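You operate a simulated robot arm through the tools that you are given. There is no shell and no other tool.

The job below is to be done with a simulated robot arm. You get a single attempt, and the scene is never put back.

## Task
Tape the small purple core all round on the small round plate.
Fine: tighten the blue lever, swing the green arm in, turn the hand wheel, swing the arm out. Where these are worked on the way, their far stop is far enough and under half their travel is too little: green arm.

It is judged by the outcome, as a careful person would: the job done as asked, and still so three seconds after it is handed in. It fails if anything else is knocked over, pushed out of place, dropped, spilled or broken.

## Robot
A 5-joint arm with a two-finger parallel gripper, fixed in place. Base frame: the origin is at the foot of the arm, x ahead of it, y to its left, z up. Units: mm, degrees, N and s.
With the tool pointing down near the work surface it reaches from about 260 to 680 mm from the base axis. Its first joint turns from -66.0 to 66.0 degrees. The tool tilts only in the upright plane through the base axis and itself; it spins freely about its own axis. Payload 2.9 kg.
The tool frame sits at the grasp point between the pads (the TCP): z along the fingers, y along the line on which they close. The tips reach 30 mm beyond it. Largest opening 110 mm; finger width 20, thickness 10; the body of the gripper, 48 by 112 mm, starts 55 mm behind the TCP.
Orientation is that of the tool frame in the base frame, as a unit quaternion [w, x, y, z]. With the fingers straight down and closing along the base's y, the tool's x points along the base's -x, its y along +y and its z along -z.

## Interface
- The arm moves only by the tool nudge_tool. Its argument "deltas" is one flat list of numbers, 7 for each row, row after row: the opening, from 0 (shut) to 1 (fully open), then the shift along the tool's x, y, z in mm, then the turn, a rotation vector about the tool's x, y, z in degrees. In form: [gripper, x, y, z, rx, ry, rz, gripper, x, y, z, rx, ry, rz, ...]. A call has 1 to 20 rows; each row shifts and turns the commanded pose from where the row before left it, along the tool's axes as they then stand. Rows are played at 5 a second. More than 50 mm and 8.6 degrees between two rows, or a gripper value outside its range, and nothing of the call is played. Where a pose cannot be reached the arm comes as near as it can. A force on the tool above 90 N (or 10 N above the force at the start of the call, whichever is more), or a blocked arm, ends the call early, and 0.2 s more pass. The fingers move at their own pace (about 108 mm/s each) and stop on an object; they squeeze with about 31 N. The grip force told is the motor's: it shows also when the fingers shut on nothing. Time passes only in rows, and 0.2 s behind the last, so rows that do not move let the fingers close. The reply holds the time, the measured pose of the TCP, the force on the tool along the base axes, the opening and the grip force, in the units named above and with some noise, with the torque about the TCP (base axes, N m) and any sound that the robot's microphone picked up.
- Cameras (640 x 400 px; columns grow to the right, rows downward): "scene" is fixed at [40.9, -451.6, 607.7]; the picture's right is [0.74, -0.67, 0.00], its down [-0.35, -0.39, -0.85] and it looks along [0.57, 0.63, -0.53] (base axes); focal length 321 px, centre (320, 200). "wrist" rides on the gripper at [72, 17, -103] in the tool frame; the picture's right is [-0.23, 0.97, 0.00], its down [-0.76, -0.18, -0.62] and it looks along [-0.61, -0.14, 0.78] (tool axes); focal length 222 px, centre (320, 200).
- capture(camera): a new picture of that camera. No time passes.
- point_at(camera, pixels): for up to 12 pixels [column, row] of the newest picture of that camera ("zoom" is the newest enlarged one), the place [x, y, z] in the base frame of the surface seen there, good to about 2 mm. No time passes.
- zoom(camera, box): a new picture of the part [left, top, right, bottom] of that camera's present view, enlarged. No time passes.
- close_job(): hands the job in; it is judged then, once.

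Unless the task says otherwise, let go and move clear before handing in.

The tools are called after ">>>" by a JSON object that holds its "method" and its "body". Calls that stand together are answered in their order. nudge_tool: Moves the arm, as the interface text tells. Its arguments: {"type":"object","properties":{"deltas":{"type":"array"}},"required":["deltas"]} The other tools are called the same way: capture (camera) takes a picture; point_at (camera, pixels) gives the place of the surface under pixels of a picture; zoom (camera, box) takes an enlarged picture of a part of a camera's view; close_job () hands the job in.

At the start:

```text
t: 0.0
position: [457.8, -30.5, 305.3]
ee_rot: [0.0, 0.001, 1.0, 0.0]
wrist_force: [-0.1, 0.5, -0.6]
ft_torque: [0.0, 0.01, 0.02]
width: 110.0
grasp_force: 0.0
```

scene: 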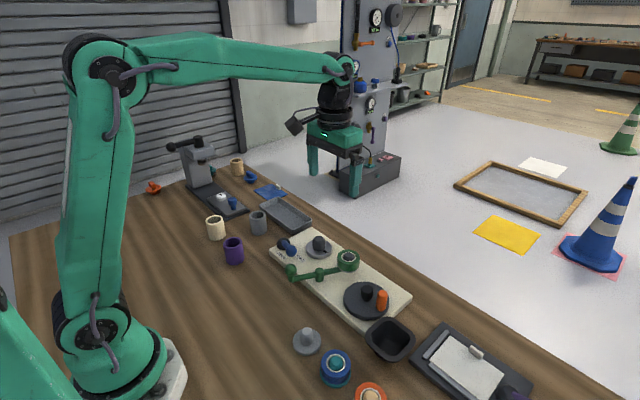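
wrist: 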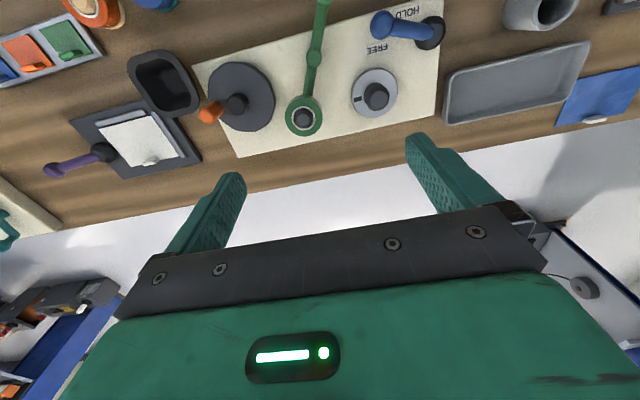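

The first pictures show a cream board with a blue lever (HOLD/FREE), a green arm, a knob, and a dark wheel with an orange handle. I will look closer before moving.

>>> {"method": "zoom", "body": {"camera": "scene", "box": [260, 220, 420, 340]}}

>>> {"method": "zoom", "body": {"camera": "scene", "box": [140, 130, 320, 270]}}

>>> {"method": "zoom", "body": {"camera": "scene", "box": [270, 300, 540, 400]}}

>>> {"method": "zoom", "body": {"camera": "wrist", "box": [180, 0, 460, 170]}}

```text
3.33 times, centred on (340, 280) of scene
```

zoom: 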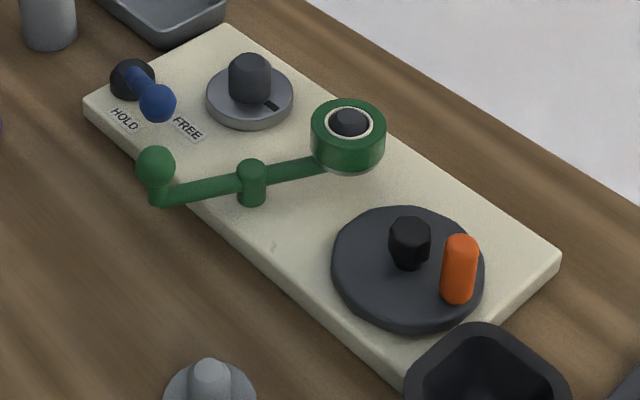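

```text
2.86 times, centred on (230, 200) of scene
```

zoom: 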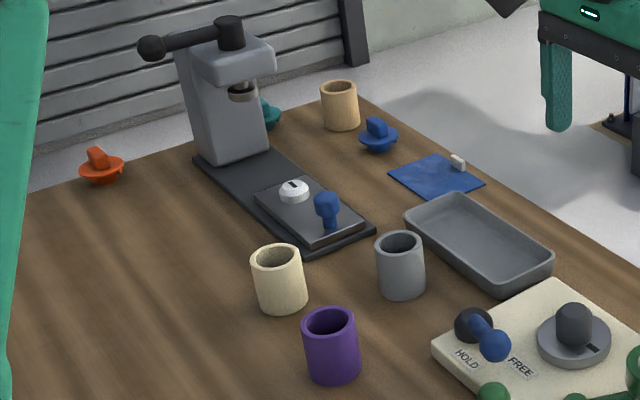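

```text
2.37 times, centred on (405, 350) of scene
```

zoom: 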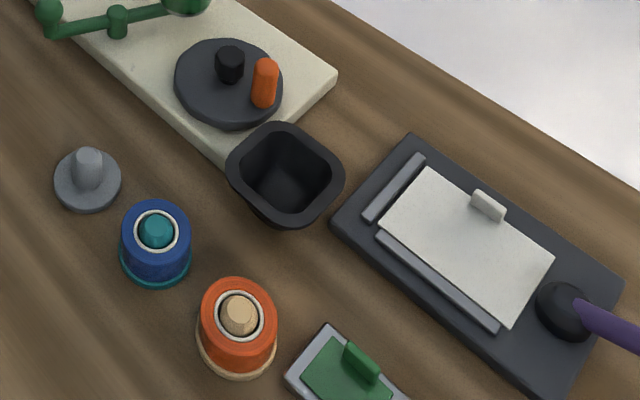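

```text
2.29 times, centred on (320, 85) of wrist
```

zoom: 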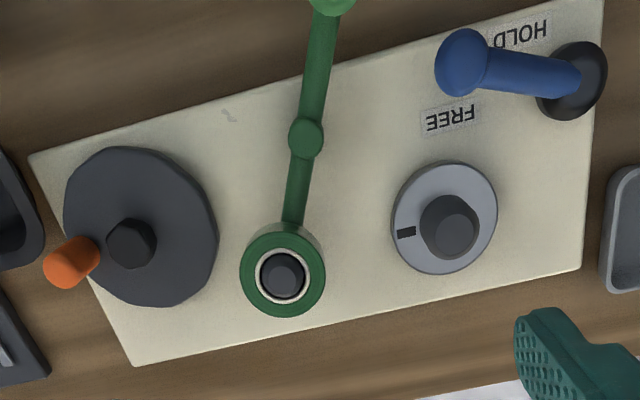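

The board appears to be a taping rig: the purple tube (about px 232,250 in scene) is the core, and the grey disc with post and mark is likely the small round plate. I will measure the key points now.

>>> {"method": "capture", "body": {"camera": "scene"}}

>>> {"method": "zoom", "body": {"camera": "scene", "box": [260, 220, 420, 340]}}

>>> {"method": "point_at", "body": {"camera": "zoom", "pixels": [[132, 80], [158, 103], [124, 118], [187, 127], [249, 65], [272, 106], [225, 112], [155, 165], [252, 172], [350, 120], [320, 115], [410, 228]]}}

>>> {"method": "point_at", "body": {"camera": "scene", "pixels": [[233, 243], [225, 241], [242, 240], [233, 237], [233, 246], [234, 262], [383, 293], [382, 306], [366, 318], [345, 300], [307, 332], [307, 348]]}}

```text
taken
```

scene: 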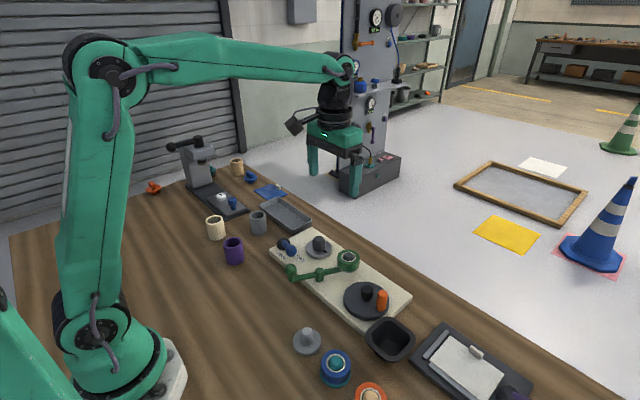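

```text
3.33 times, centred on (340, 280) of scene
```

zoom: 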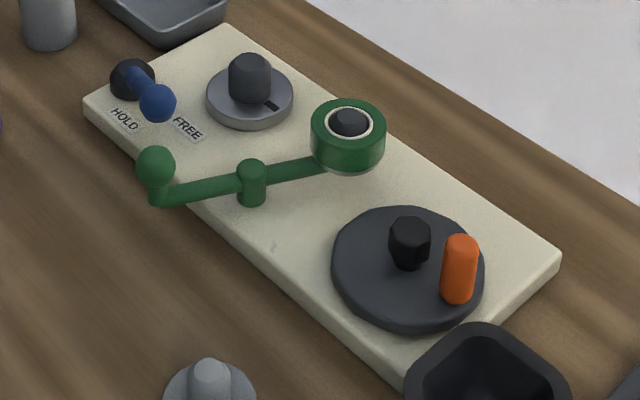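

```text
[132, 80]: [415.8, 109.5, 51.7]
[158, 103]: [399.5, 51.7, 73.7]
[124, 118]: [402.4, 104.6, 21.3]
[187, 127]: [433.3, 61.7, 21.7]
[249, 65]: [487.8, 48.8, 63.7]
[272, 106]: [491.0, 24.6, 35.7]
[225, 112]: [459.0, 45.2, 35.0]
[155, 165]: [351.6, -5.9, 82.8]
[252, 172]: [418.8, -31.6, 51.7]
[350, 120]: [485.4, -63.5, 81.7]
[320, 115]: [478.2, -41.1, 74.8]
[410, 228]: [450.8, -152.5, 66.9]
```

```text
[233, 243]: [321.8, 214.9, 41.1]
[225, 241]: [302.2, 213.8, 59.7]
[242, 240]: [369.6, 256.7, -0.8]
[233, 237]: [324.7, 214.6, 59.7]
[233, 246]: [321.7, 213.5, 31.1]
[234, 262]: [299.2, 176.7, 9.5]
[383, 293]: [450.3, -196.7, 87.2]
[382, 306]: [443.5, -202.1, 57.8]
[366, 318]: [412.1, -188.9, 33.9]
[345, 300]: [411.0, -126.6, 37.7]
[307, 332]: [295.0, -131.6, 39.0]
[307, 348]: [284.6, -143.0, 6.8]
```

The plate sits near (480, 40) with its top at z≈36, and the purple core is near (313, 198). I will zoom in for accurate geometry of the core and the other items.

>>> {"method": "zoom", "body": {"camera": "scene", "box": [200, 200, 280, 270]}}

>>> {"method": "point_at", "body": {"camera": "zoom", "pixels": [[190, 320], [345, 310], [265, 292], [270, 355], [265, 325], [260, 420], [265, 500], [200, 450], [350, 450], [60, 190], [130, 180], [470, 110]]}}

>>> {"method": "zoom", "body": {"camera": "scene", "box": [280, 310, 420, 400]}}

```text
5.71 times, centred on (240, 235) of scene
```

zoom: 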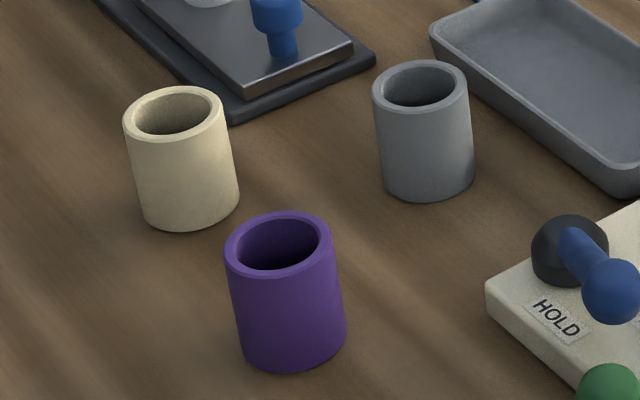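

```text
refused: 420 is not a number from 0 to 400
```

```text
4.44 times, centred on (350, 355) of scene
```

zoom: 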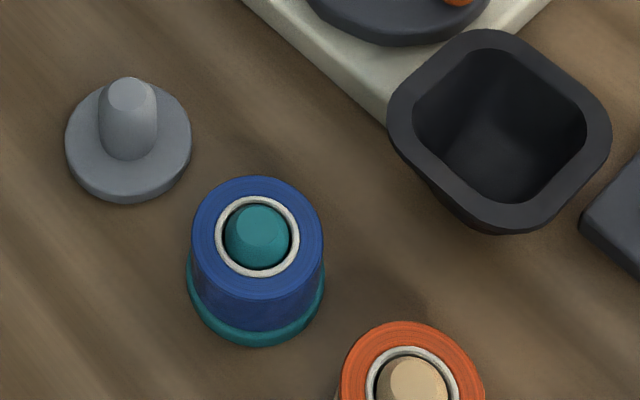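

The grey peg at (307,340) is an empty roll holder, so the plate is the grey disc on the rig. Next I will measure the core's rim.

>>> {"method": "zoom", "body": {"camera": "scene", "box": [200, 200, 280, 270]}}

>>> {"method": "point_at", "body": {"camera": "zoom", "pixels": [[229, 246], [327, 236], [278, 213], [275, 273], [285, 300], [290, 360], [245, 350], [340, 330], [265, 262], [280, 217], [233, 253], [326, 228]]}}

>>> {"method": "point_at", "body": {"camera": "scene", "pixels": [[320, 236], [314, 238], [325, 240], [319, 242], [307, 247], [331, 250], [319, 256], [348, 253], [340, 257], [356, 258], [348, 263], [348, 268]]}}

```text
5.71 times, centred on (240, 235) of scene
```

zoom: 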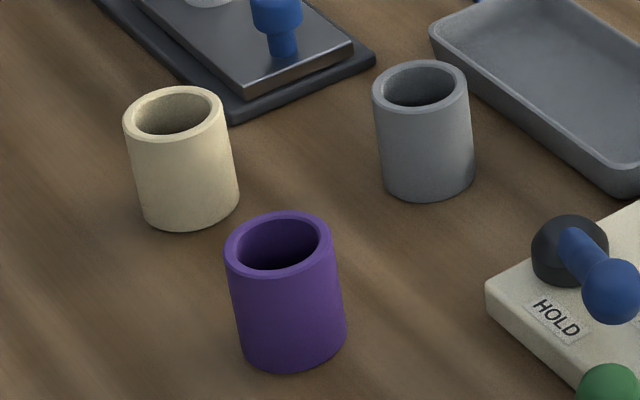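

```text
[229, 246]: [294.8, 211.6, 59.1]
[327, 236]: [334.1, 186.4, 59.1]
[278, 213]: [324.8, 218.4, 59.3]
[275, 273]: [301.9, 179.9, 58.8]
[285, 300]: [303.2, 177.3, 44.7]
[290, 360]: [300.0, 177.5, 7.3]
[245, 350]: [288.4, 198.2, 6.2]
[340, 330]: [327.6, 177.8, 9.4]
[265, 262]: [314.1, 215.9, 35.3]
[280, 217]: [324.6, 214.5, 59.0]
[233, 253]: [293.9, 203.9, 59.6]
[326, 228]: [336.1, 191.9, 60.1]
```

```text
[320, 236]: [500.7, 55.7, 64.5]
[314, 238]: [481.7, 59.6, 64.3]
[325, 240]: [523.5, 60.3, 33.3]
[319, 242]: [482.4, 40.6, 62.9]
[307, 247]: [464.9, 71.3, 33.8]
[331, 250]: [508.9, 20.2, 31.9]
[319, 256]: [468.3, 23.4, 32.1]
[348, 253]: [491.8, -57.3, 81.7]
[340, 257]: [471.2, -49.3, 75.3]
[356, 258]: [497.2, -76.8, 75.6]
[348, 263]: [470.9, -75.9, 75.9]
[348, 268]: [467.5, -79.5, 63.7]
```

The core is centred near (314, 199) with an outer diameter of about 47 and a height of 60; the plate is near (491, 46). I will inspect the lever from the wrist camera.

>>> {"method": "zoom", "body": {"camera": "wrist", "box": [330, 0, 460, 80]}}

>>> {"method": "point_at", "body": {"camera": "zoom", "pixels": [[530, 145], [500, 200], [540, 190], [300, 120], [240, 120], [190, 130], [200, 90], [350, 70], [440, 40], [260, 250], [180, 260], [420, 140]]}}

>>> {"method": "zoom", "body": {"camera": "scene", "box": [265, 225, 345, 275]}}

```text
4.92 times, centred on (395, 40) of wrist
```

zoom: 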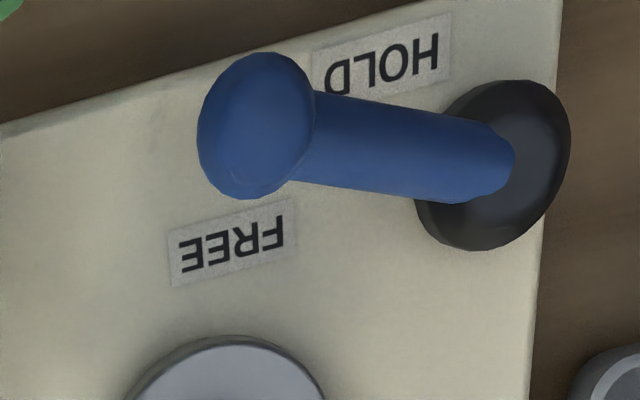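

```text
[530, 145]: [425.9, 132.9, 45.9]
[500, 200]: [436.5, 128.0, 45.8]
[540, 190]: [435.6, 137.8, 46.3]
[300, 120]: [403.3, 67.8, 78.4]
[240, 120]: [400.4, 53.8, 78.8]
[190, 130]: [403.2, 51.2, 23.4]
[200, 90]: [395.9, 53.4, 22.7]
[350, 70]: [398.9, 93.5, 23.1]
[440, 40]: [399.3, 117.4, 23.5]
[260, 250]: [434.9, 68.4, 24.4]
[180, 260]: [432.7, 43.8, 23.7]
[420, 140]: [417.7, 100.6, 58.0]
```

```text
8.00 times, centred on (305, 250) of scene
```

zoom: 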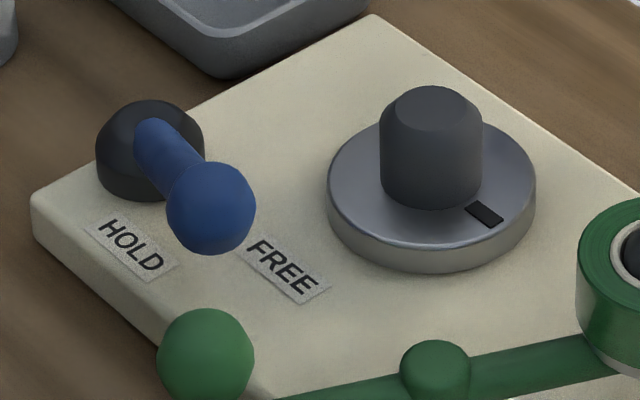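

The lever pivots at about (425, 127), with its knob at (401, 57, 75) midway between the HOLD and FREE labels. I will measure the neighbouring cups and the post before picking up the core.

>>> {"method": "point_at", "body": {"camera": "zoom", "pixels": [[431, 92], [405, 125], [462, 120], [432, 128], [385, 165], [478, 160], [432, 205], [485, 213], [331, 180], [533, 190], [432, 240], [400, 130]]}}

>>> {"method": "point_at", "body": {"camera": "scene", "pixels": [[207, 220], [224, 222], [216, 225], [216, 238], [250, 213], [266, 213], [258, 216], [258, 232], [262, 205], [310, 217], [288, 232], [285, 200]]}}

```text
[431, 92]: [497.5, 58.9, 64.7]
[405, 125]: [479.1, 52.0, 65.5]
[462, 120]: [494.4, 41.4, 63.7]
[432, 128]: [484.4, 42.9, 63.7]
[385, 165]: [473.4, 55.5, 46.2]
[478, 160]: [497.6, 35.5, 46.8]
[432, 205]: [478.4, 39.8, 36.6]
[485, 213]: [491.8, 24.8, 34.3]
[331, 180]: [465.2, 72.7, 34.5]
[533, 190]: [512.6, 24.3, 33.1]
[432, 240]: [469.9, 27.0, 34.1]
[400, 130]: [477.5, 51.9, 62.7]
```

```text
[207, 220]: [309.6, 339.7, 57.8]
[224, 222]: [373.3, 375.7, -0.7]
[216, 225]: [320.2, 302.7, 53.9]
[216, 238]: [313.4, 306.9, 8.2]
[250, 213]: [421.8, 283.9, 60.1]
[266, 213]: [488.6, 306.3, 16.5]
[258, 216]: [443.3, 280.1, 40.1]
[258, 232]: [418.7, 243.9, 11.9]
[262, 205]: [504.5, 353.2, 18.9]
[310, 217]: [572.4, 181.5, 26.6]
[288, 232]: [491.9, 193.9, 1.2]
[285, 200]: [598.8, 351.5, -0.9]
```

The neighbouring cups are well clear of the core. I will refine the plate and post centre from the wrist camera.

>>> {"method": "zoom", "body": {"camera": "wrist", "box": [330, 50, 420, 130]}}

>>> {"method": "zoom", "body": {"camera": "wrist", "box": [270, 0, 350, 140]}}

```text
5.00 times, centred on (375, 90) of wrist
```

zoom: 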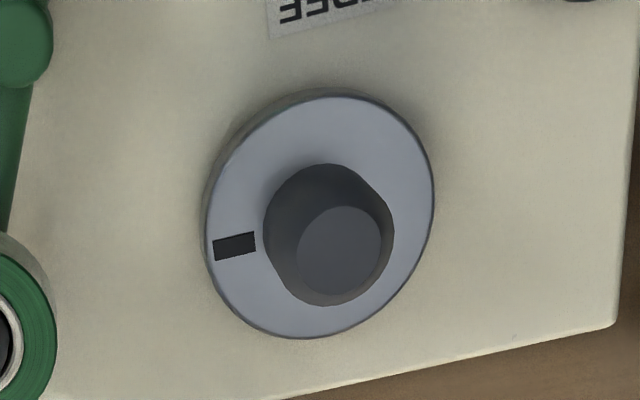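

```text
2.86 times, centred on (310, 70) of wrist
```

zoom: 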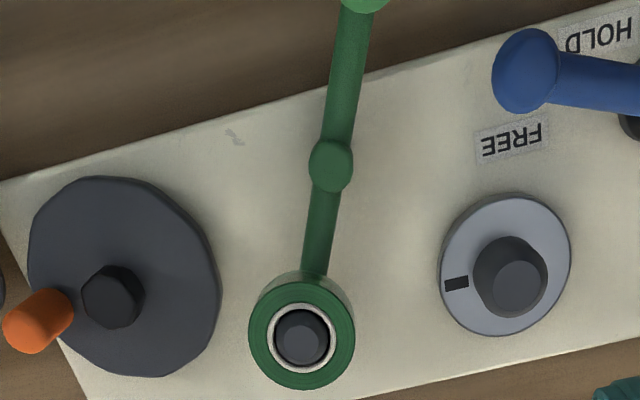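

>>> {"method": "point_at", "body": {"camera": "zoom", "pixels": [[445, 268], [566, 262], [503, 335], [512, 205], [518, 289], [331, 160], [331, 165], [302, 338], [253, 340], [352, 340], [304, 385], [112, 297]]}}

>>> {"method": "zoom", "body": {"camera": "wrist", "box": [330, 50, 420, 130]}}

>>> {"method": "point_at", "body": {"camera": "zoom", "pixels": [[215, 210], [429, 200], [330, 101], [308, 332], [340, 250], [300, 250], [380, 250], [340, 210], [340, 290], [235, 245], [295, 190], [365, 195]]}}

```text
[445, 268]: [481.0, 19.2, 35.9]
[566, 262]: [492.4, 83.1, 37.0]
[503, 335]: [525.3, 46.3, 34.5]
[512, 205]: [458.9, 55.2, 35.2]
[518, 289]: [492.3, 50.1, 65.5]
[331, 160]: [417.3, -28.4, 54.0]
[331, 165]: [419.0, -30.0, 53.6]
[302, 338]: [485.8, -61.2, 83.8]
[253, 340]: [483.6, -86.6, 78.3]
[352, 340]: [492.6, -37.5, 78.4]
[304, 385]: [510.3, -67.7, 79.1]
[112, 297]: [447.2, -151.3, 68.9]
```

```text
5.00 times, centred on (375, 90) of wrist
```

zoom: 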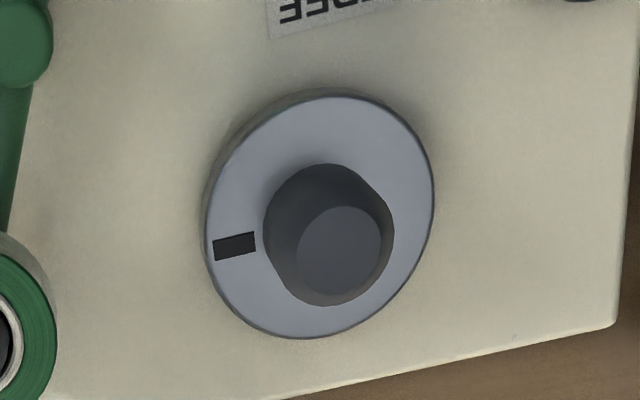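

```text
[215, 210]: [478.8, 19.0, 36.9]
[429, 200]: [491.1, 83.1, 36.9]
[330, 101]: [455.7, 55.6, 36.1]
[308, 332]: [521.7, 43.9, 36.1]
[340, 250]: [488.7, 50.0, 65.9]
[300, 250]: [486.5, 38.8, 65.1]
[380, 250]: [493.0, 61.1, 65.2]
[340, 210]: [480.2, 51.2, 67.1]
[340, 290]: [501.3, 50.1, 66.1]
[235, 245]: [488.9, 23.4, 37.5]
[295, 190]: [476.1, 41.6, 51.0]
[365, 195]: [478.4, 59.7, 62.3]
```

The plate centre is about (489, 50), with its top at z≈36 and the post up to 66; the green roll at (487, -62) is swung out. I will move above the purple core at (314, 199) with the fingers open.

>>> {"method": "nudge_tool", "body": {"deltas": [1, 20.6, 32.8, 0, 0, 0, 0, 1, 20.6, 32.8, 0, 0, 0, 0, 1, 20.6, 32.8, 0, 0, 0, 0, 1, 20.6, 32.8, 0, 0, 0, 0, 1, 20.6, 32.8, 0, 0, 0, 0, 1, 20.6, 32.8, 0, 0, 0, 0, 1, 20.6, 32.8, 0, 0, 0, 0, 1, 0, 0, 40, 0, 0, 0, 1, 0, 0, 40, 0, 0, 0, 1, 0, 0, 40, 0, 0, 0, 1, 0, 0, 0, 0, 0, 0]}}

>>> {"method": "capture", "body": {"camera": "wrist"}}

>>> {"method": "capture", "body": {"camera": "scene"}}

```text
t: 2.4
position: [314.7, 198.6, 183.1]
ee_rot: [-0.001, 0.0, 1.0, 0.0]
wrist_force: [0.6, 0.3, -0.1]
ft_torque: [0.02, -0.01, 0.0]
width: 110.2
grasp_force: 0.1
```

```text
taken
```

wrist: 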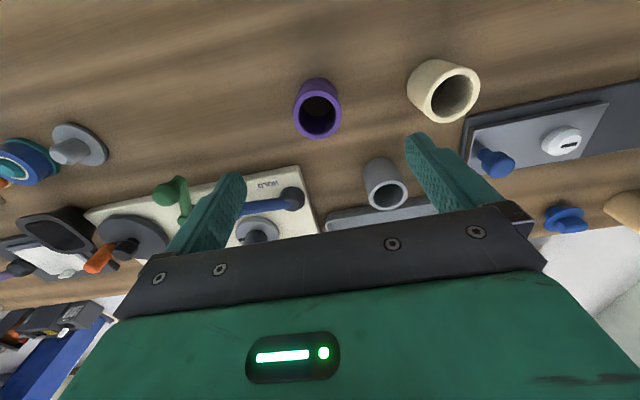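

```text
taken
```

scene: 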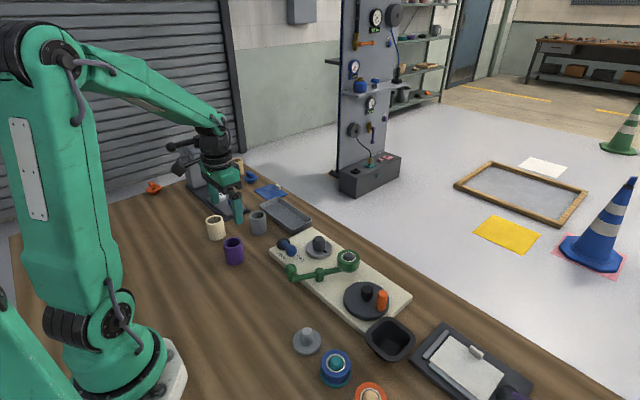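

The TCP is now above the core; the wrist picture shows it at (317,108). I will check its centre from this side.

>>> {"method": "zoom", "body": {"camera": "wrist", "box": [270, 60, 370, 150]}}

>>> {"method": "point_at", "body": {"camera": "wrist", "pixels": [[296, 112], [339, 112], [317, 96], [317, 134], [301, 115], [335, 115], [318, 131], [317, 137]]}}

```text
4.44 times, centred on (320, 105) of wrist
```

zoom: 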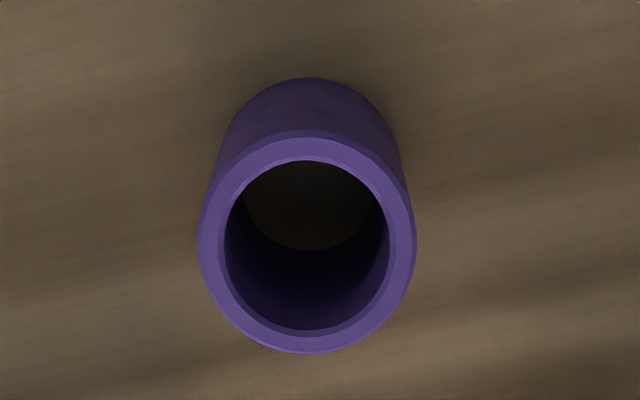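

```text
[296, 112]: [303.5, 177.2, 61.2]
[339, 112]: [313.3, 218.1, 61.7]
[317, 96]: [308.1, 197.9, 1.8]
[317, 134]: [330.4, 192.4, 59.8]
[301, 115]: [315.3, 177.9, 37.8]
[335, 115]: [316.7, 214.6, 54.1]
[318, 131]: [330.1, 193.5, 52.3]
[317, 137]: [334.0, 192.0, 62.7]
```

>>> {"method": "point_at", "body": {"camera": "zoom", "pixels": [[203, 240], [412, 240], [308, 134], [302, 350], [308, 155], [303, 336], [220, 240], [396, 240], [308, 145], [215, 270], [400, 275], [345, 345]]}}

```text
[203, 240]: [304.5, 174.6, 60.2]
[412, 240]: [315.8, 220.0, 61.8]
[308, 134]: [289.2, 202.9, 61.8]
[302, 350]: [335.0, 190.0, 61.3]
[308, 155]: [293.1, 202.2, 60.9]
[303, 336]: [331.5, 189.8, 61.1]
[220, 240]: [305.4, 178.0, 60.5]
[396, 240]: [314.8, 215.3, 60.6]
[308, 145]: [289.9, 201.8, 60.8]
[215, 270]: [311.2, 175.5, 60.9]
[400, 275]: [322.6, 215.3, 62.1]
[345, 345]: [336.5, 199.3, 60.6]
```

The core's centre is about (312, 198), its outer diameter 47 and its bore about 38. I will shift 2 mm and descend to z≈45 around it.

>>> {"method": "nudge_tool", "body": {"deltas": [1, 2, -0.5, 30, 0, 0, 0, 1, 0, 0, 30, 0, 0, 0, 1, 0, 0, 30, 0, 0, 0, 1, 0, 0, 25, 0, 0, 0, 1, 0, 0, 15, 0, 0, 0, 1, 0, 0, 7, 0, 0, 0, 1, 0, 0, 0, 0, 0, 0]}}

>>> {"method": "capture", "body": {"camera": "scene"}}

```text
t: 4.0
position: [311.8, 198.7, 46.3]
ee_rot: [0.0, 0.0, 1.0, 0.0]
wrist_force: [0.3, -0.1, -0.9]
ft_torque: [0.03, 0.0, 0.0]
width: 110.1
grasp_force: 0.1
```

```text
taken
```

scene: 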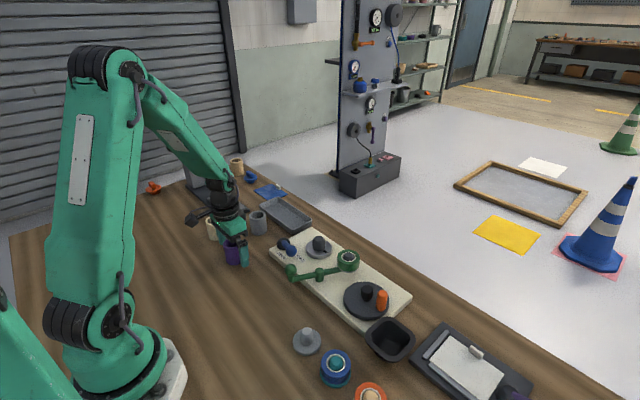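

The TCP is at (311.8, 198.7, 46.3) with the fingers straddling the purple core. I will close on it.

>>> {"method": "nudge_tool", "body": {"deltas": [0.45, 0, 0, 0, 0, 0, 0, 0.35, 0, 0, 0, 0, 0, 0, 0.2, 0, 0, 0, 0, 0, 0, 0, 0, 0, 0, 0, 0, 0]}}

>>> {"method": "capture", "body": {"camera": "wrist"}}

```text
t: 5.0
position: [311.8, 199.4, 45.8]
ee_rot: [0.0, 0.0, 1.0, -0.001]
wrist_force: [0.1, -0.6, 0.2]
ft_torque: [0.01, -0.04, 0.0]
width: 48.7
grasp_force: 31.0
```

```text
taken
```

wrist: 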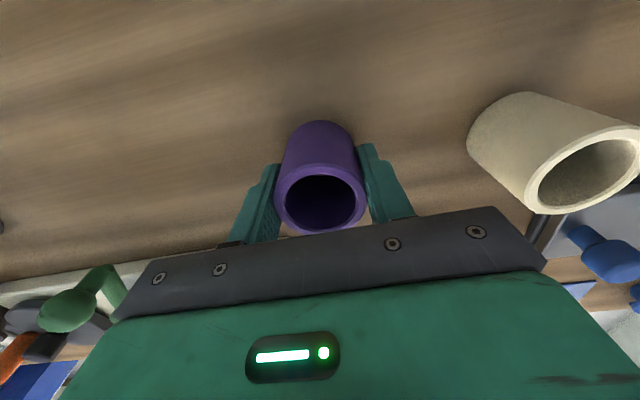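

The fingers stopped at 48.7 mm with 31 N, so the core is held. I will measure its rim relative to the tool, then lift.

>>> {"method": "zoom", "body": {"camera": "wrist", "box": [260, 110, 380, 240]}}

>>> {"method": "point_at", "body": {"camera": "wrist", "pixels": [[277, 198], [362, 191], [315, 164], [324, 232], [300, 170], [340, 167], [295, 226], [350, 218]]}}

>>> {"method": "nudge_tool", "body": {"deltas": [0, 0, 0, -5, 0, 0, 0, 0, 0, 0, -15, 0, 0, 0, 0, 0, 0, -30, 0, 0, 0, 0, 0, 0, -30, 0, 0, 0, 0, 0, 0, -30, 0, 0, 0, 0, 0, 0, 0, 0, 0, 0]}}

>>> {"method": "capture", "body": {"camera": "wrist"}}

```text
3.08 times, centred on (320, 175) of wrist
```

zoom: 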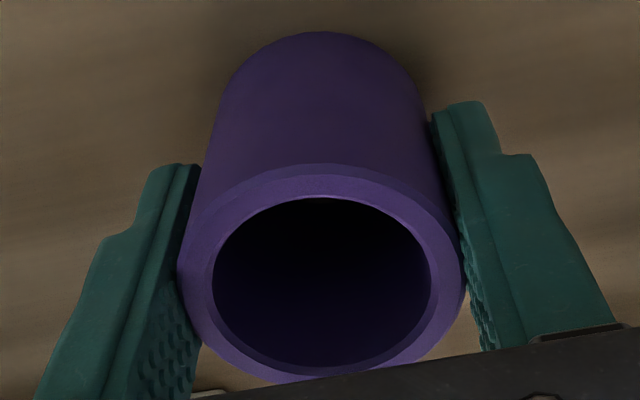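

```text
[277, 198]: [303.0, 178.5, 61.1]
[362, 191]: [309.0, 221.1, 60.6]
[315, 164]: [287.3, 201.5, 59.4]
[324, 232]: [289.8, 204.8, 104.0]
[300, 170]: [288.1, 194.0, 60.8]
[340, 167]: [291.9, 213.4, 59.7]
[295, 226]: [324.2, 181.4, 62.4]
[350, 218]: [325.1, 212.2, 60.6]
```

```text
t: 6.4
position: [312.6, 198.9, 157.3]
ee_rot: [0.001, 0.0, 1.0, 0.0]
wrist_force: [-0.5, 0.3, -0.7]
ft_torque: [-0.01, -0.03, 0.0]
width: 48.8
grasp_force: 31.6
```

```text
taken
```

wrist: 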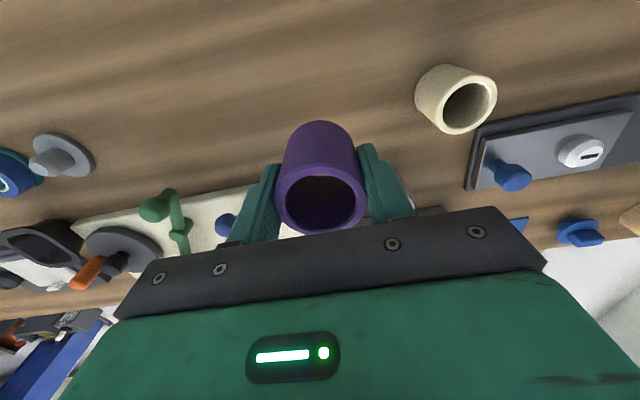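

The core is lifted and centred within about 1 mm of the TCP. I will carry it above the plate at (489, 50), staying high over the lever and arm.

>>> {"method": "nudge_tool", "body": {"deltas": [0, 0, 0, -20, 0, 0, 0, 0, -25.2, -21.3, 0, 0, 0, 0, 0, -25.2, -21.3, 0, 0, 0, 0, 0, -25.2, -21.3, 0, 0, 0, 0, 0, -25.2, -21.3, 0, 0, 0, 0, 0, -25.2, -21.3, 0, 0, 0, 0, 0, -25.2, -21.3, 0, 0, 0, 0, 0, -25.2, -21.3, 0, 0, 0, 0, 0, 0, 0, 0, 0, 0, 0, 0, 0, 0, 0, 0, 0, 0]}}

>>> {"method": "capture", "body": {"camera": "wrist"}}

>>> {"method": "zoom", "body": {"camera": "scene", "box": [260, 160, 420, 280]}}

```text
t: 8.6
position: [489.6, 48.4, 178.3]
ee_rot: [0.0, 0.001, 1.0, 0.0]
wrist_force: [-0.4, -0.2, -1.4]
ft_torque: [-0.02, 0.0, -0.05]
width: 48.7
grasp_force: 31.0
```

```text
taken
```

wrist: 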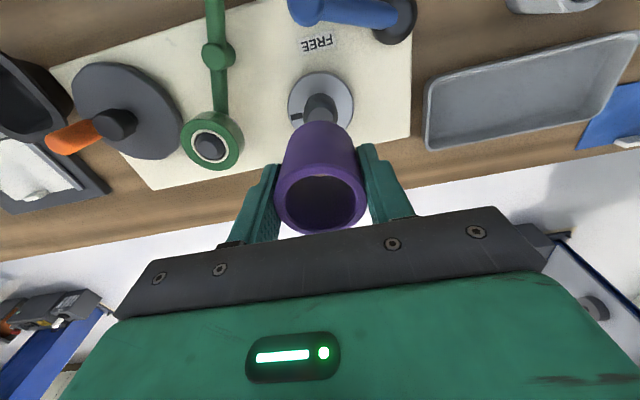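

```text
3.33 times, centred on (340, 220) of scene
```

zoom: 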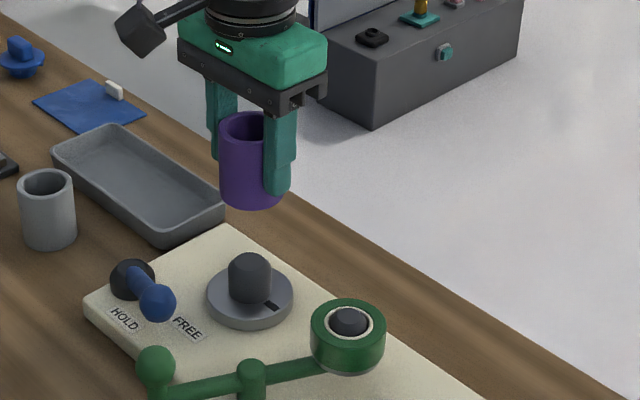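

The core hangs above the plate; the wrist view shows the post at about (318,105) just behind it. I will compare core and plate centres from this view before lowering.

>>> {"method": "zoom", "body": {"camera": "wrist", "box": [270, 60, 370, 140]}}

>>> {"method": "point_at", "body": {"camera": "zoom", "pixels": [[125, 220], [528, 215], [325, 75], [200, 110], [470, 115], [290, 200], [355, 200], [320, 165], [150, 300], [520, 260]]}}

>>> {"method": "point_at", "body": {"camera": "wrist", "pixels": [[277, 198], [365, 191], [318, 164], [300, 169], [340, 167], [295, 226], [350, 219], [278, 192], [364, 186]]}}

>>> {"method": "nudge_tool", "body": {"deltas": [0, 0, 0, 25, 0, 0, 0, 0, 0, 0, 25, 0, 0, 0, 0, 0, 0, 0, 0, 0, 0]}}

>>> {"method": "capture", "body": {"camera": "wrist"}}

>>> {"method": "zoom", "body": {"camera": "scene", "box": [270, 180, 370, 270]}}

```text
5.00 times, centred on (320, 100) of wrist
```

zoom: 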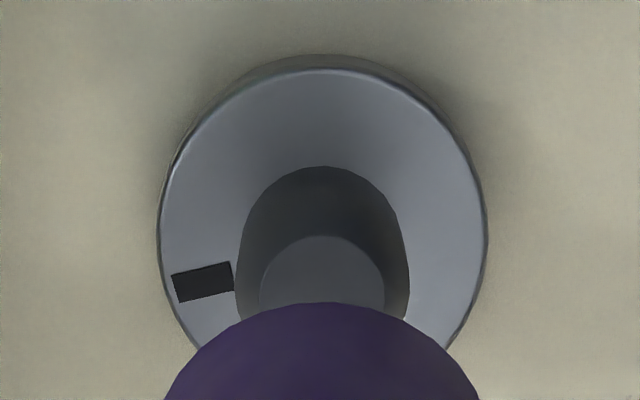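

```text
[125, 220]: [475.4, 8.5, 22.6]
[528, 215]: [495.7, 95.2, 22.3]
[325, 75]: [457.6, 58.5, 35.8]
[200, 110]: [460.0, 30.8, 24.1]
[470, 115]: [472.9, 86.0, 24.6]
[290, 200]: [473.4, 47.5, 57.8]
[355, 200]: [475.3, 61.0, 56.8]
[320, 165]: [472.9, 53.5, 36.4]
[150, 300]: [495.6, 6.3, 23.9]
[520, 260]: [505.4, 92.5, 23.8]
```

```text
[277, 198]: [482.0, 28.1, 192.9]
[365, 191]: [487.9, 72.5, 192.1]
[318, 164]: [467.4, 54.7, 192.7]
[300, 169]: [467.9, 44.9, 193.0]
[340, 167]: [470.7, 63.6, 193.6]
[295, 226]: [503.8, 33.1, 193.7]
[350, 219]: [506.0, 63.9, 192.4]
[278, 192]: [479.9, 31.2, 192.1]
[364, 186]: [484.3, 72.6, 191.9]
```

```text
t: 9.4
position: [489.0, 49.8, 128.0]
ee_rot: [0.0, 0.0, 1.0, 0.0]
wrist_force: [0.1, -0.9, 0.0]
ft_torque: [-0.01, -0.03, 0.03]
width: 48.9
grasp_force: 31.0
```

```text
taken
```

wrist: 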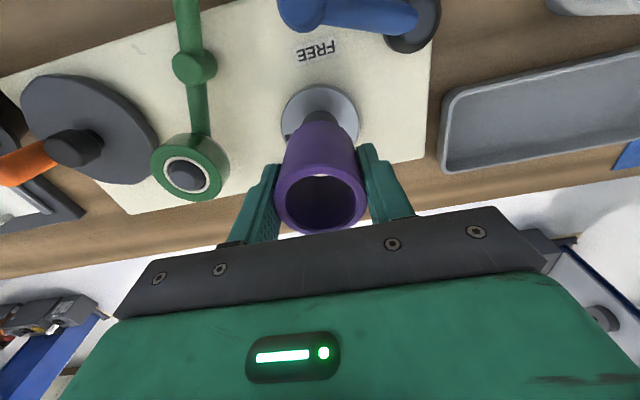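

```text
4.44 times, centred on (320, 225) of scene
```

zoom: 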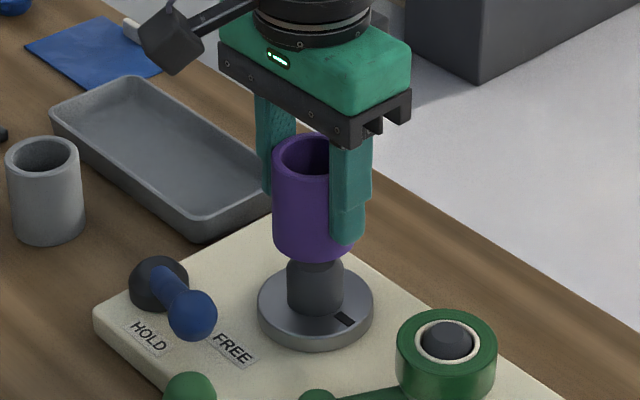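

Core centre (488.5, 50) and plate centre (489, 50) agree within 1 mm. I will lower slowly over the post and watch the force.

>>> {"method": "nudge_tool", "body": {"deltas": [0, -0.4, 0, 10, 0, 0, 0, 0, 0, 0, 6, 0, 0, 0, 0, 0, 0, 5, 0, 0, 0, 0, 0, 0, 5, 0, 0, 0, 0, 0, 0, 5, 0, 0, 0, 0, 0, 0, 5, 0, 0, 0, 0, 0, 0, 4, 0, 0, 0, 0, 0, 0, 0, 0, 0, 0]}}

>>> {"method": "zoom", "body": {"camera": "scene", "box": [270, 180, 370, 270]}}

```text
t: 11.2
position: [487.4, 50.3, 87.4]
ee_rot: [0.0, 0.0, 1.0, 0.0]
wrist_force: [0.5, -0.5, -0.6]
ft_torque: [0.0, -0.03, 0.03]
width: 48.5
grasp_force: 30.6
```

```text
4.44 times, centred on (320, 225) of scene
```

zoom: 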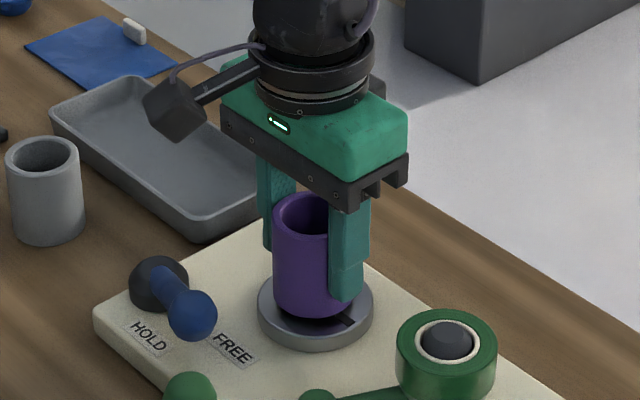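

The core has slid over the post without force and its bottom is about 5 mm above the plate. I will lower the last few millimetres gently.

>>> {"method": "nudge_tool", "body": {"deltas": [0, 0, 0, 2, 0, 0, 0, 0, 0, 0, 1.5, 0, 0, 0, 0, 0, 0, 1, 0, 0, 0, 0, 0, 0, 0, 0, 0, 0]}}

>>> {"method": "zoom", "body": {"camera": "scene", "box": [270, 180, 370, 270]}}

```text
t: 12.2
position: [488.6, 49.6, 81.5]
ee_rot: [-0.001, 0.0, 1.0, 0.0]
wrist_force: [0.4, 0.3, -1.1]
ft_torque: [0.04, -0.01, 0.01]
width: 48.8
grasp_force: 31.0
```

```text
4.44 times, centred on (320, 225) of scene
```

zoom: 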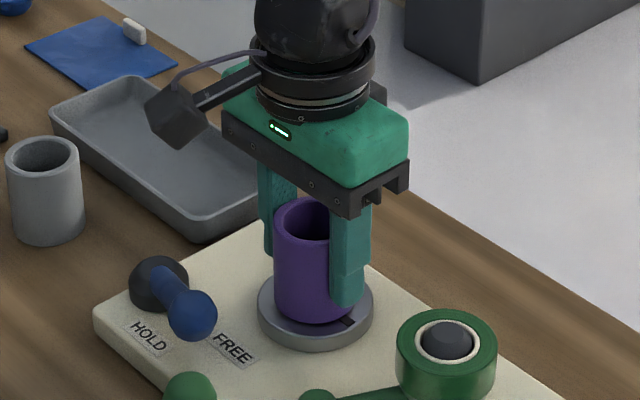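

The gap is nearly closed with no contact force yet. I will go down in 0.7 mm steps until contact.

>>> {"method": "nudge_tool", "body": {"deltas": [0, 0, 0, 0.7, 0, 0, 0, 0, 0, 0, 0.7, 0, 0, 0, 0, 0, 0, 0, 0, 0, 0]}}

>>> {"method": "zoom", "body": {"camera": "scene", "box": [290, 220, 350, 265]}}

```text
t: 13.0
position: [488.0, 50.4, 81.6]
ee_rot: [0.0, 0.0, 1.0, 0.0]
wrist_force: [-3.3, 0.5, 7.4]
ft_torque: [-0.01, 0.07, 0.01]
width: 48.9
grasp_force: 31.1
```

```text
8.89 times, centred on (320, 242) of scene
```

zoom: 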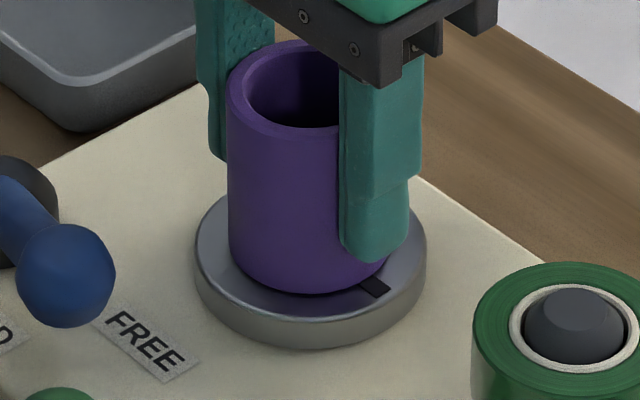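

There is now 7 N of upward force, so the core is seated on the plate. I will open the fingers a little and lift straight up.

>>> {"method": "nudge_tool", "body": {"deltas": [0.7, 0, 0, 0, 0, 0, 0, 0.7, 0, 0, 0, 0, 0, 0, 0.7, 0, 0, -10, 0, 0, 0, 0.7, 0, 0, -25, 0, 0, 0, 0.7, 0, 0, -35, 0, 0, 0, 0.7, 0, 0, -35, 0, 0, 0, 0.7, 0, 0, 0, 0, 0, 0]}}

>>> {"method": "capture", "body": {"camera": "wrist"}}

>>> {"method": "zoom", "body": {"camera": "scene", "box": [260, 200, 420, 320]}}

```text
t: 14.6
position: [487.9, 51.4, 187.3]
ee_rot: [0.0, 0.0, 1.0, 0.0]
wrist_force: [-0.8, -1.0, 0.1]
ft_torque: [0.0, 0.0, -0.04]
width: 77.2
grasp_force: 0.1
```

```text
taken
```

wrist: 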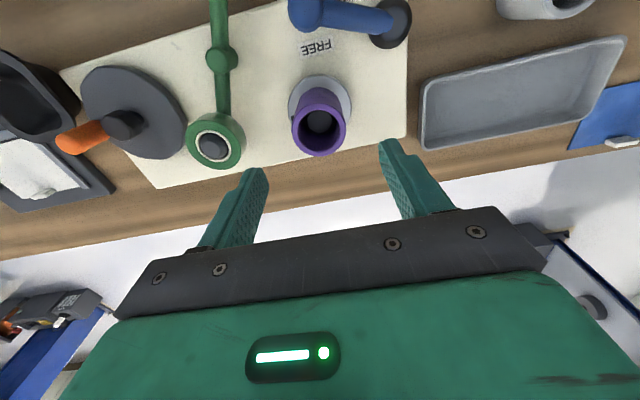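

```text
3.33 times, centred on (340, 260) of scene
```

zoom: 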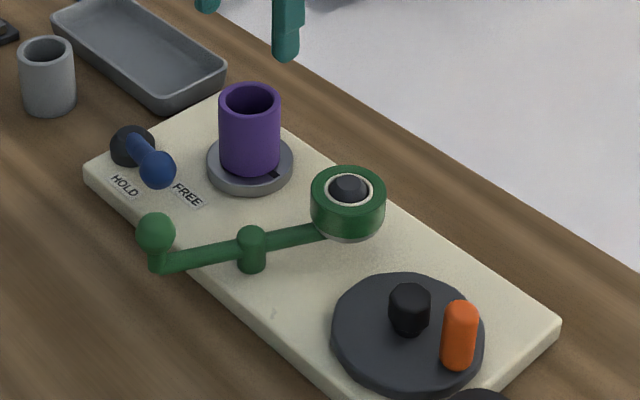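

The core stands squarely on the plate and the gripper is clear. Next I will shut the fingers and come down beside the blue knob (centre about (403, 58, 65)) on its +x side.

>>> {"method": "nudge_tool", "body": {"deltas": [0, 26, -0.5, 0, 0, 0, 0, 0, 26, -0.5, 0, 0, 0, 0, 0, 0, 0, 0, 0, 0, 0, 0, 0, 0, 20, 0, 0, 0, 0, 0, 0, 0, 0, 0, 0]}}

>>> {"method": "capture", "body": {"camera": "wrist"}}

>>> {"method": "capture", "body": {"camera": "scene"}}

```text
t: 15.8
position: [435.2, 49.3, 166.0]
ee_rot: [0.0, 0.001, 1.0, 0.0]
wrist_force: [-0.1, 0.2, -0.3]
ft_torque: [-0.03, -0.01, 0.01]
width: 0.3
grasp_force: 30.7
```

```text
taken
```

wrist: 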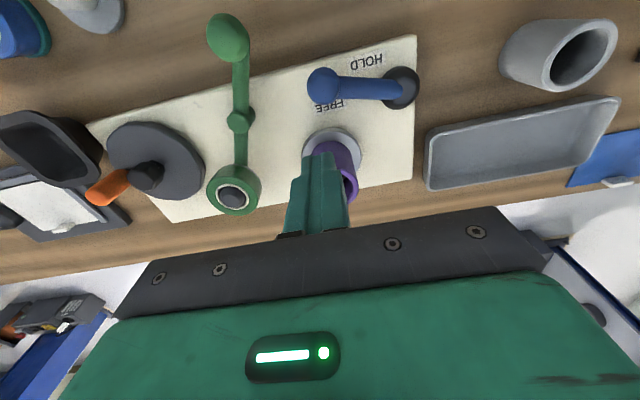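

```text
taken
```

scene: 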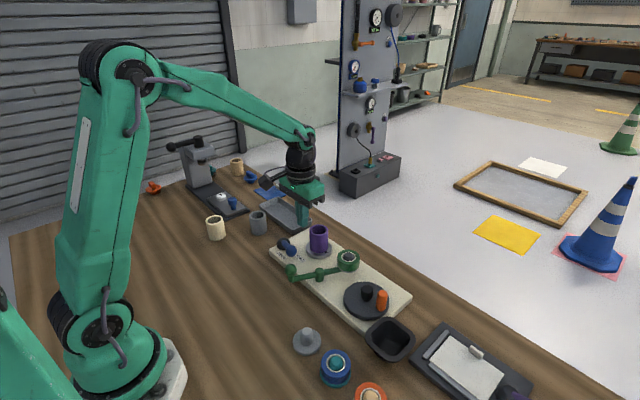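

The fingers are shut above (435, 49), and the wrist picture shows the blue knob at (322,84). I will re-measure the knob before coming down beside it.

>>> {"method": "zoom", "body": {"camera": "wrist", "box": [290, 30, 430, 120]}}

>>> {"method": "point_at", "body": {"camera": "wrist", "pixels": [[322, 84], [310, 84], [322, 72], [322, 98], [334, 90], [360, 87], [390, 85], [405, 85], [405, 72], [405, 105], [415, 90], [367, 62]]}}

```text
4.44 times, centred on (360, 75) of wrist
```

zoom: 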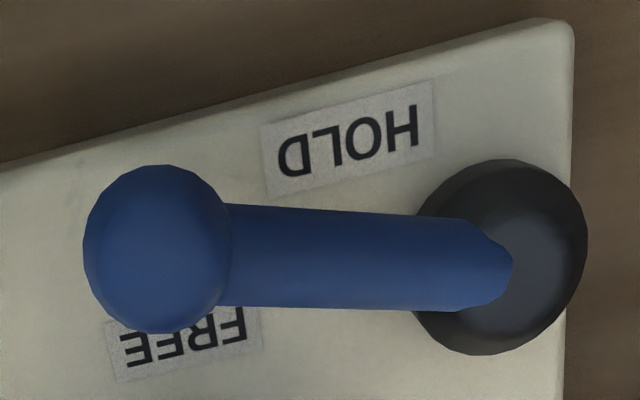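

```text
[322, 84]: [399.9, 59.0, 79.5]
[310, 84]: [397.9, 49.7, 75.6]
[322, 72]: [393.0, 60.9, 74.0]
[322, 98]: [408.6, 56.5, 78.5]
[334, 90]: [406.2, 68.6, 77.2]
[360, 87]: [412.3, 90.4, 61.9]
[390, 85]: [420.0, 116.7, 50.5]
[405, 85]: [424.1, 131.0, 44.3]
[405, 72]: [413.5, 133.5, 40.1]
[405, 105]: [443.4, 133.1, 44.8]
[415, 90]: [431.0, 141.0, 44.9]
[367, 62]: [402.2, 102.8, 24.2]
```

The knob's centre is confirmed at about (403, 59, 66). I will descend to z≈90, which puts the tips near 60 beside the knob.

>>> {"method": "nudge_tool", "body": {"deltas": [0, 0, 0, 25, 0, 0, 0, 0, 0, 0, 25, 0, 0, 0, 0, 0, 0, 16, 0, 0, 0, 0, 0, 0, 10, 0, 0, 0, 0, 0, 0, 0, 0, 0, 0]}}

>>> {"method": "capture", "body": {"camera": "wrist"}}

>>> {"method": "zoom", "body": {"camera": "scene", "box": [260, 190, 380, 280]}}

```text
t: 17.0
position: [435.6, 49.4, 88.9]
ee_rot: [0.0, -0.001, 1.0, -0.001]
wrist_force: [0.0, 0.5, -0.8]
ft_torque: [-0.01, -0.02, 0.02]
width: 0.0
grasp_force: 31.3
```

```text
taken
```

wrist: 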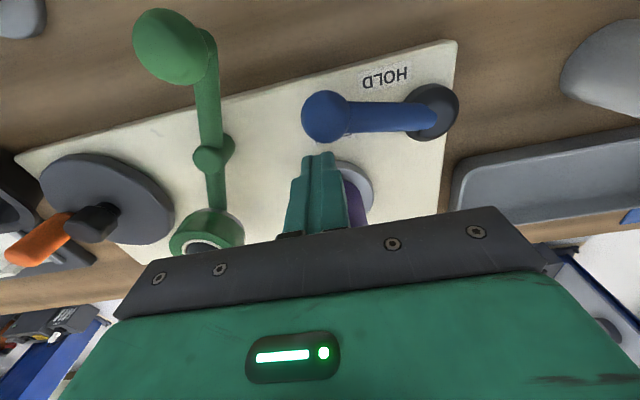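

```text
4.44 times, centred on (320, 235) of scene
```

zoom: 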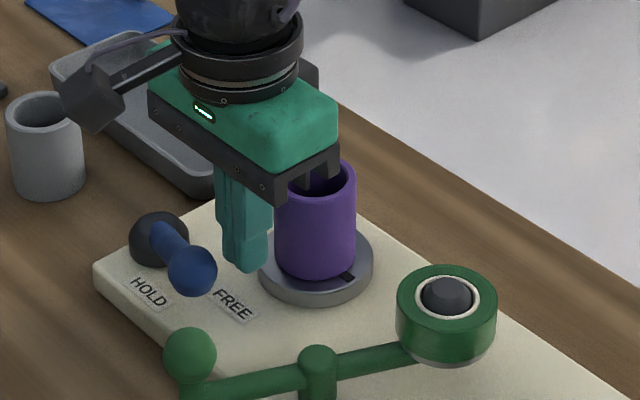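

The fingertips stand between the blue knob and the core, clear of both. I will push the knob along its arc toward HOLD in small steps, watching the force.

>>> {"method": "nudge_tool", "body": {"deltas": [0, 5, 0.3, 0, 0, 0, 0, 0, 5, 0.4, 0, 0, 0, 0, 0, 5, 0.3, 0, 0, 0, 0, 0, 4, 0.3, 0, 0, 0, 0, 0, 4, 0.4, 0, 0, 0, 0, 0, 0, 0, 0, 0, 0, 0]}}

>>> {"method": "capture", "body": {"camera": "wrist"}}

>>> {"method": "zoom", "body": {"camera": "scene", "box": [260, 190, 380, 280]}}

```text
t: 18.4
position: [413.3, 52.0, 90.5]
ee_rot: [-0.001, 0.0, 1.0, -0.001]
wrist_force: [1.4, 0.4, -1.1]
ft_torque: [-0.03, -0.04, -0.02]
width: 0.1
grasp_force: 31.1
```

```text
taken
```

wrist: 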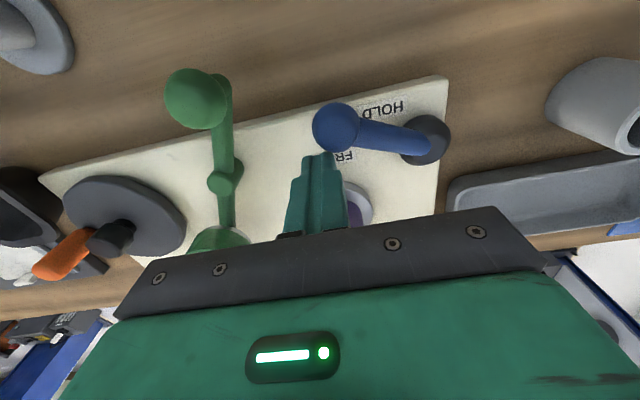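

```text
4.44 times, centred on (320, 235) of scene
```

zoom: 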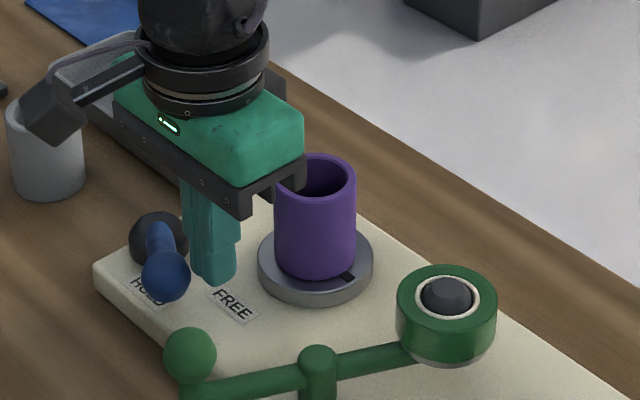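

The lever moved with under 2 N and its knob now covers the HOLD label's edge. I will continue along the arc.

>>> {"method": "nudge_tool", "body": {"deltas": [0, 4.2, 1.1, 0, 0, 0, 0, 0, 4.2, 1.1, 0, 0, 0, 0, 0, 4.2, 1.2, 0, 0, 0, 0, 0, 4.2, 1.2, 0, 0, 0, 0, 0, 4.0, 1.2, 0, 0, 0, 0, 0, 0, 0, 0, 0, 0, 0]}}

>>> {"method": "capture", "body": {"camera": "wrist"}}

>>> {"method": "zoom", "body": {"camera": "scene", "box": [260, 190, 380, 280]}}

```text
t: 19.8
position: [391.9, 57.1, 91.1]
ee_rot: [0.0, 0.0, 1.0, 0.001]
wrist_force: [0.9, -0.2, 0.2]
ft_torque: [0.02, -0.04, -0.01]
width: 0.1
grasp_force: 31.3
```

```text
taken
```

wrist: 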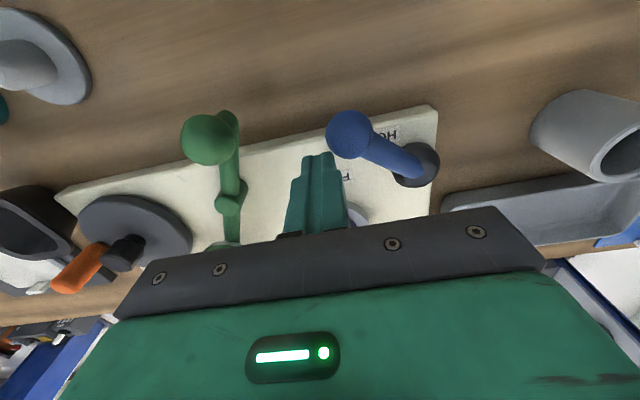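

```text
4.44 times, centred on (320, 235) of scene
```

zoom: 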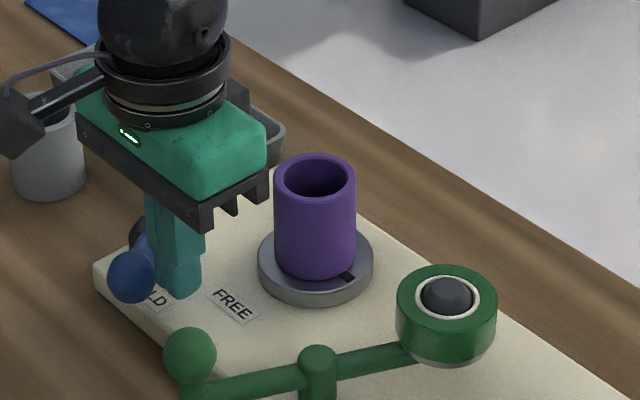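

The knob is now over the HOLD label and still moving freely. I will keep following the arc in small steps until it meets resistance.

>>> {"method": "nudge_tool", "body": {"deltas": [0, 3.3, 2.1, 0, 0, 0, 0, 0, 3.3, 2.1, 0, 0, 0, 0, 0, 3.3, 2.2, 0, 0, 0, 0, 0, 3.3, 2.3, 0, 0, 0, 0, 0, 3.2, 2.5, 0, 0, 0, 0, 0, 0, 0, 0, 0, 0, 0]}}

>>> {"method": "capture", "body": {"camera": "wrist"}}

>>> {"method": "zoom", "body": {"camera": "scene", "box": [260, 190, 380, 280]}}

```text
t: 21.2
position: [375.5, 68.4, 90.9]
ee_rot: [-0.001, 0.0, 1.0, 0.001]
wrist_force: [0.2, -0.6, 0.2]
ft_torque: [0.02, 0.01, 0.0]
width: 0.0
grasp_force: 31.1
```

```text
taken
```

wrist: 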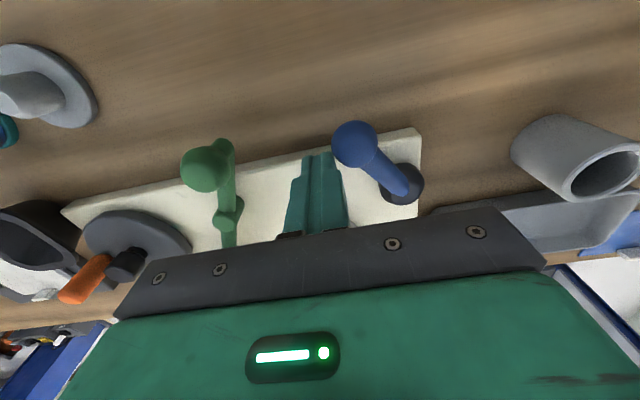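

```text
4.44 times, centred on (320, 235) of scene
```

zoom: 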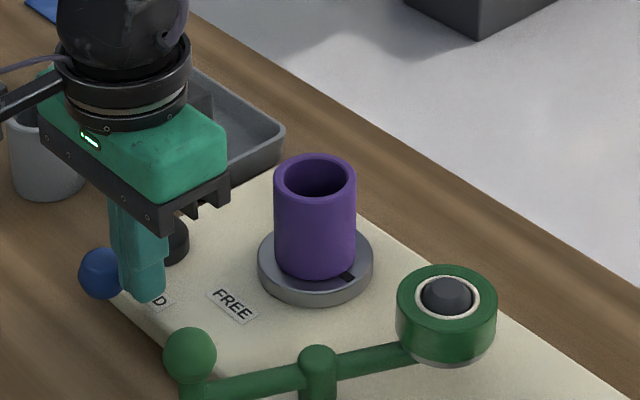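

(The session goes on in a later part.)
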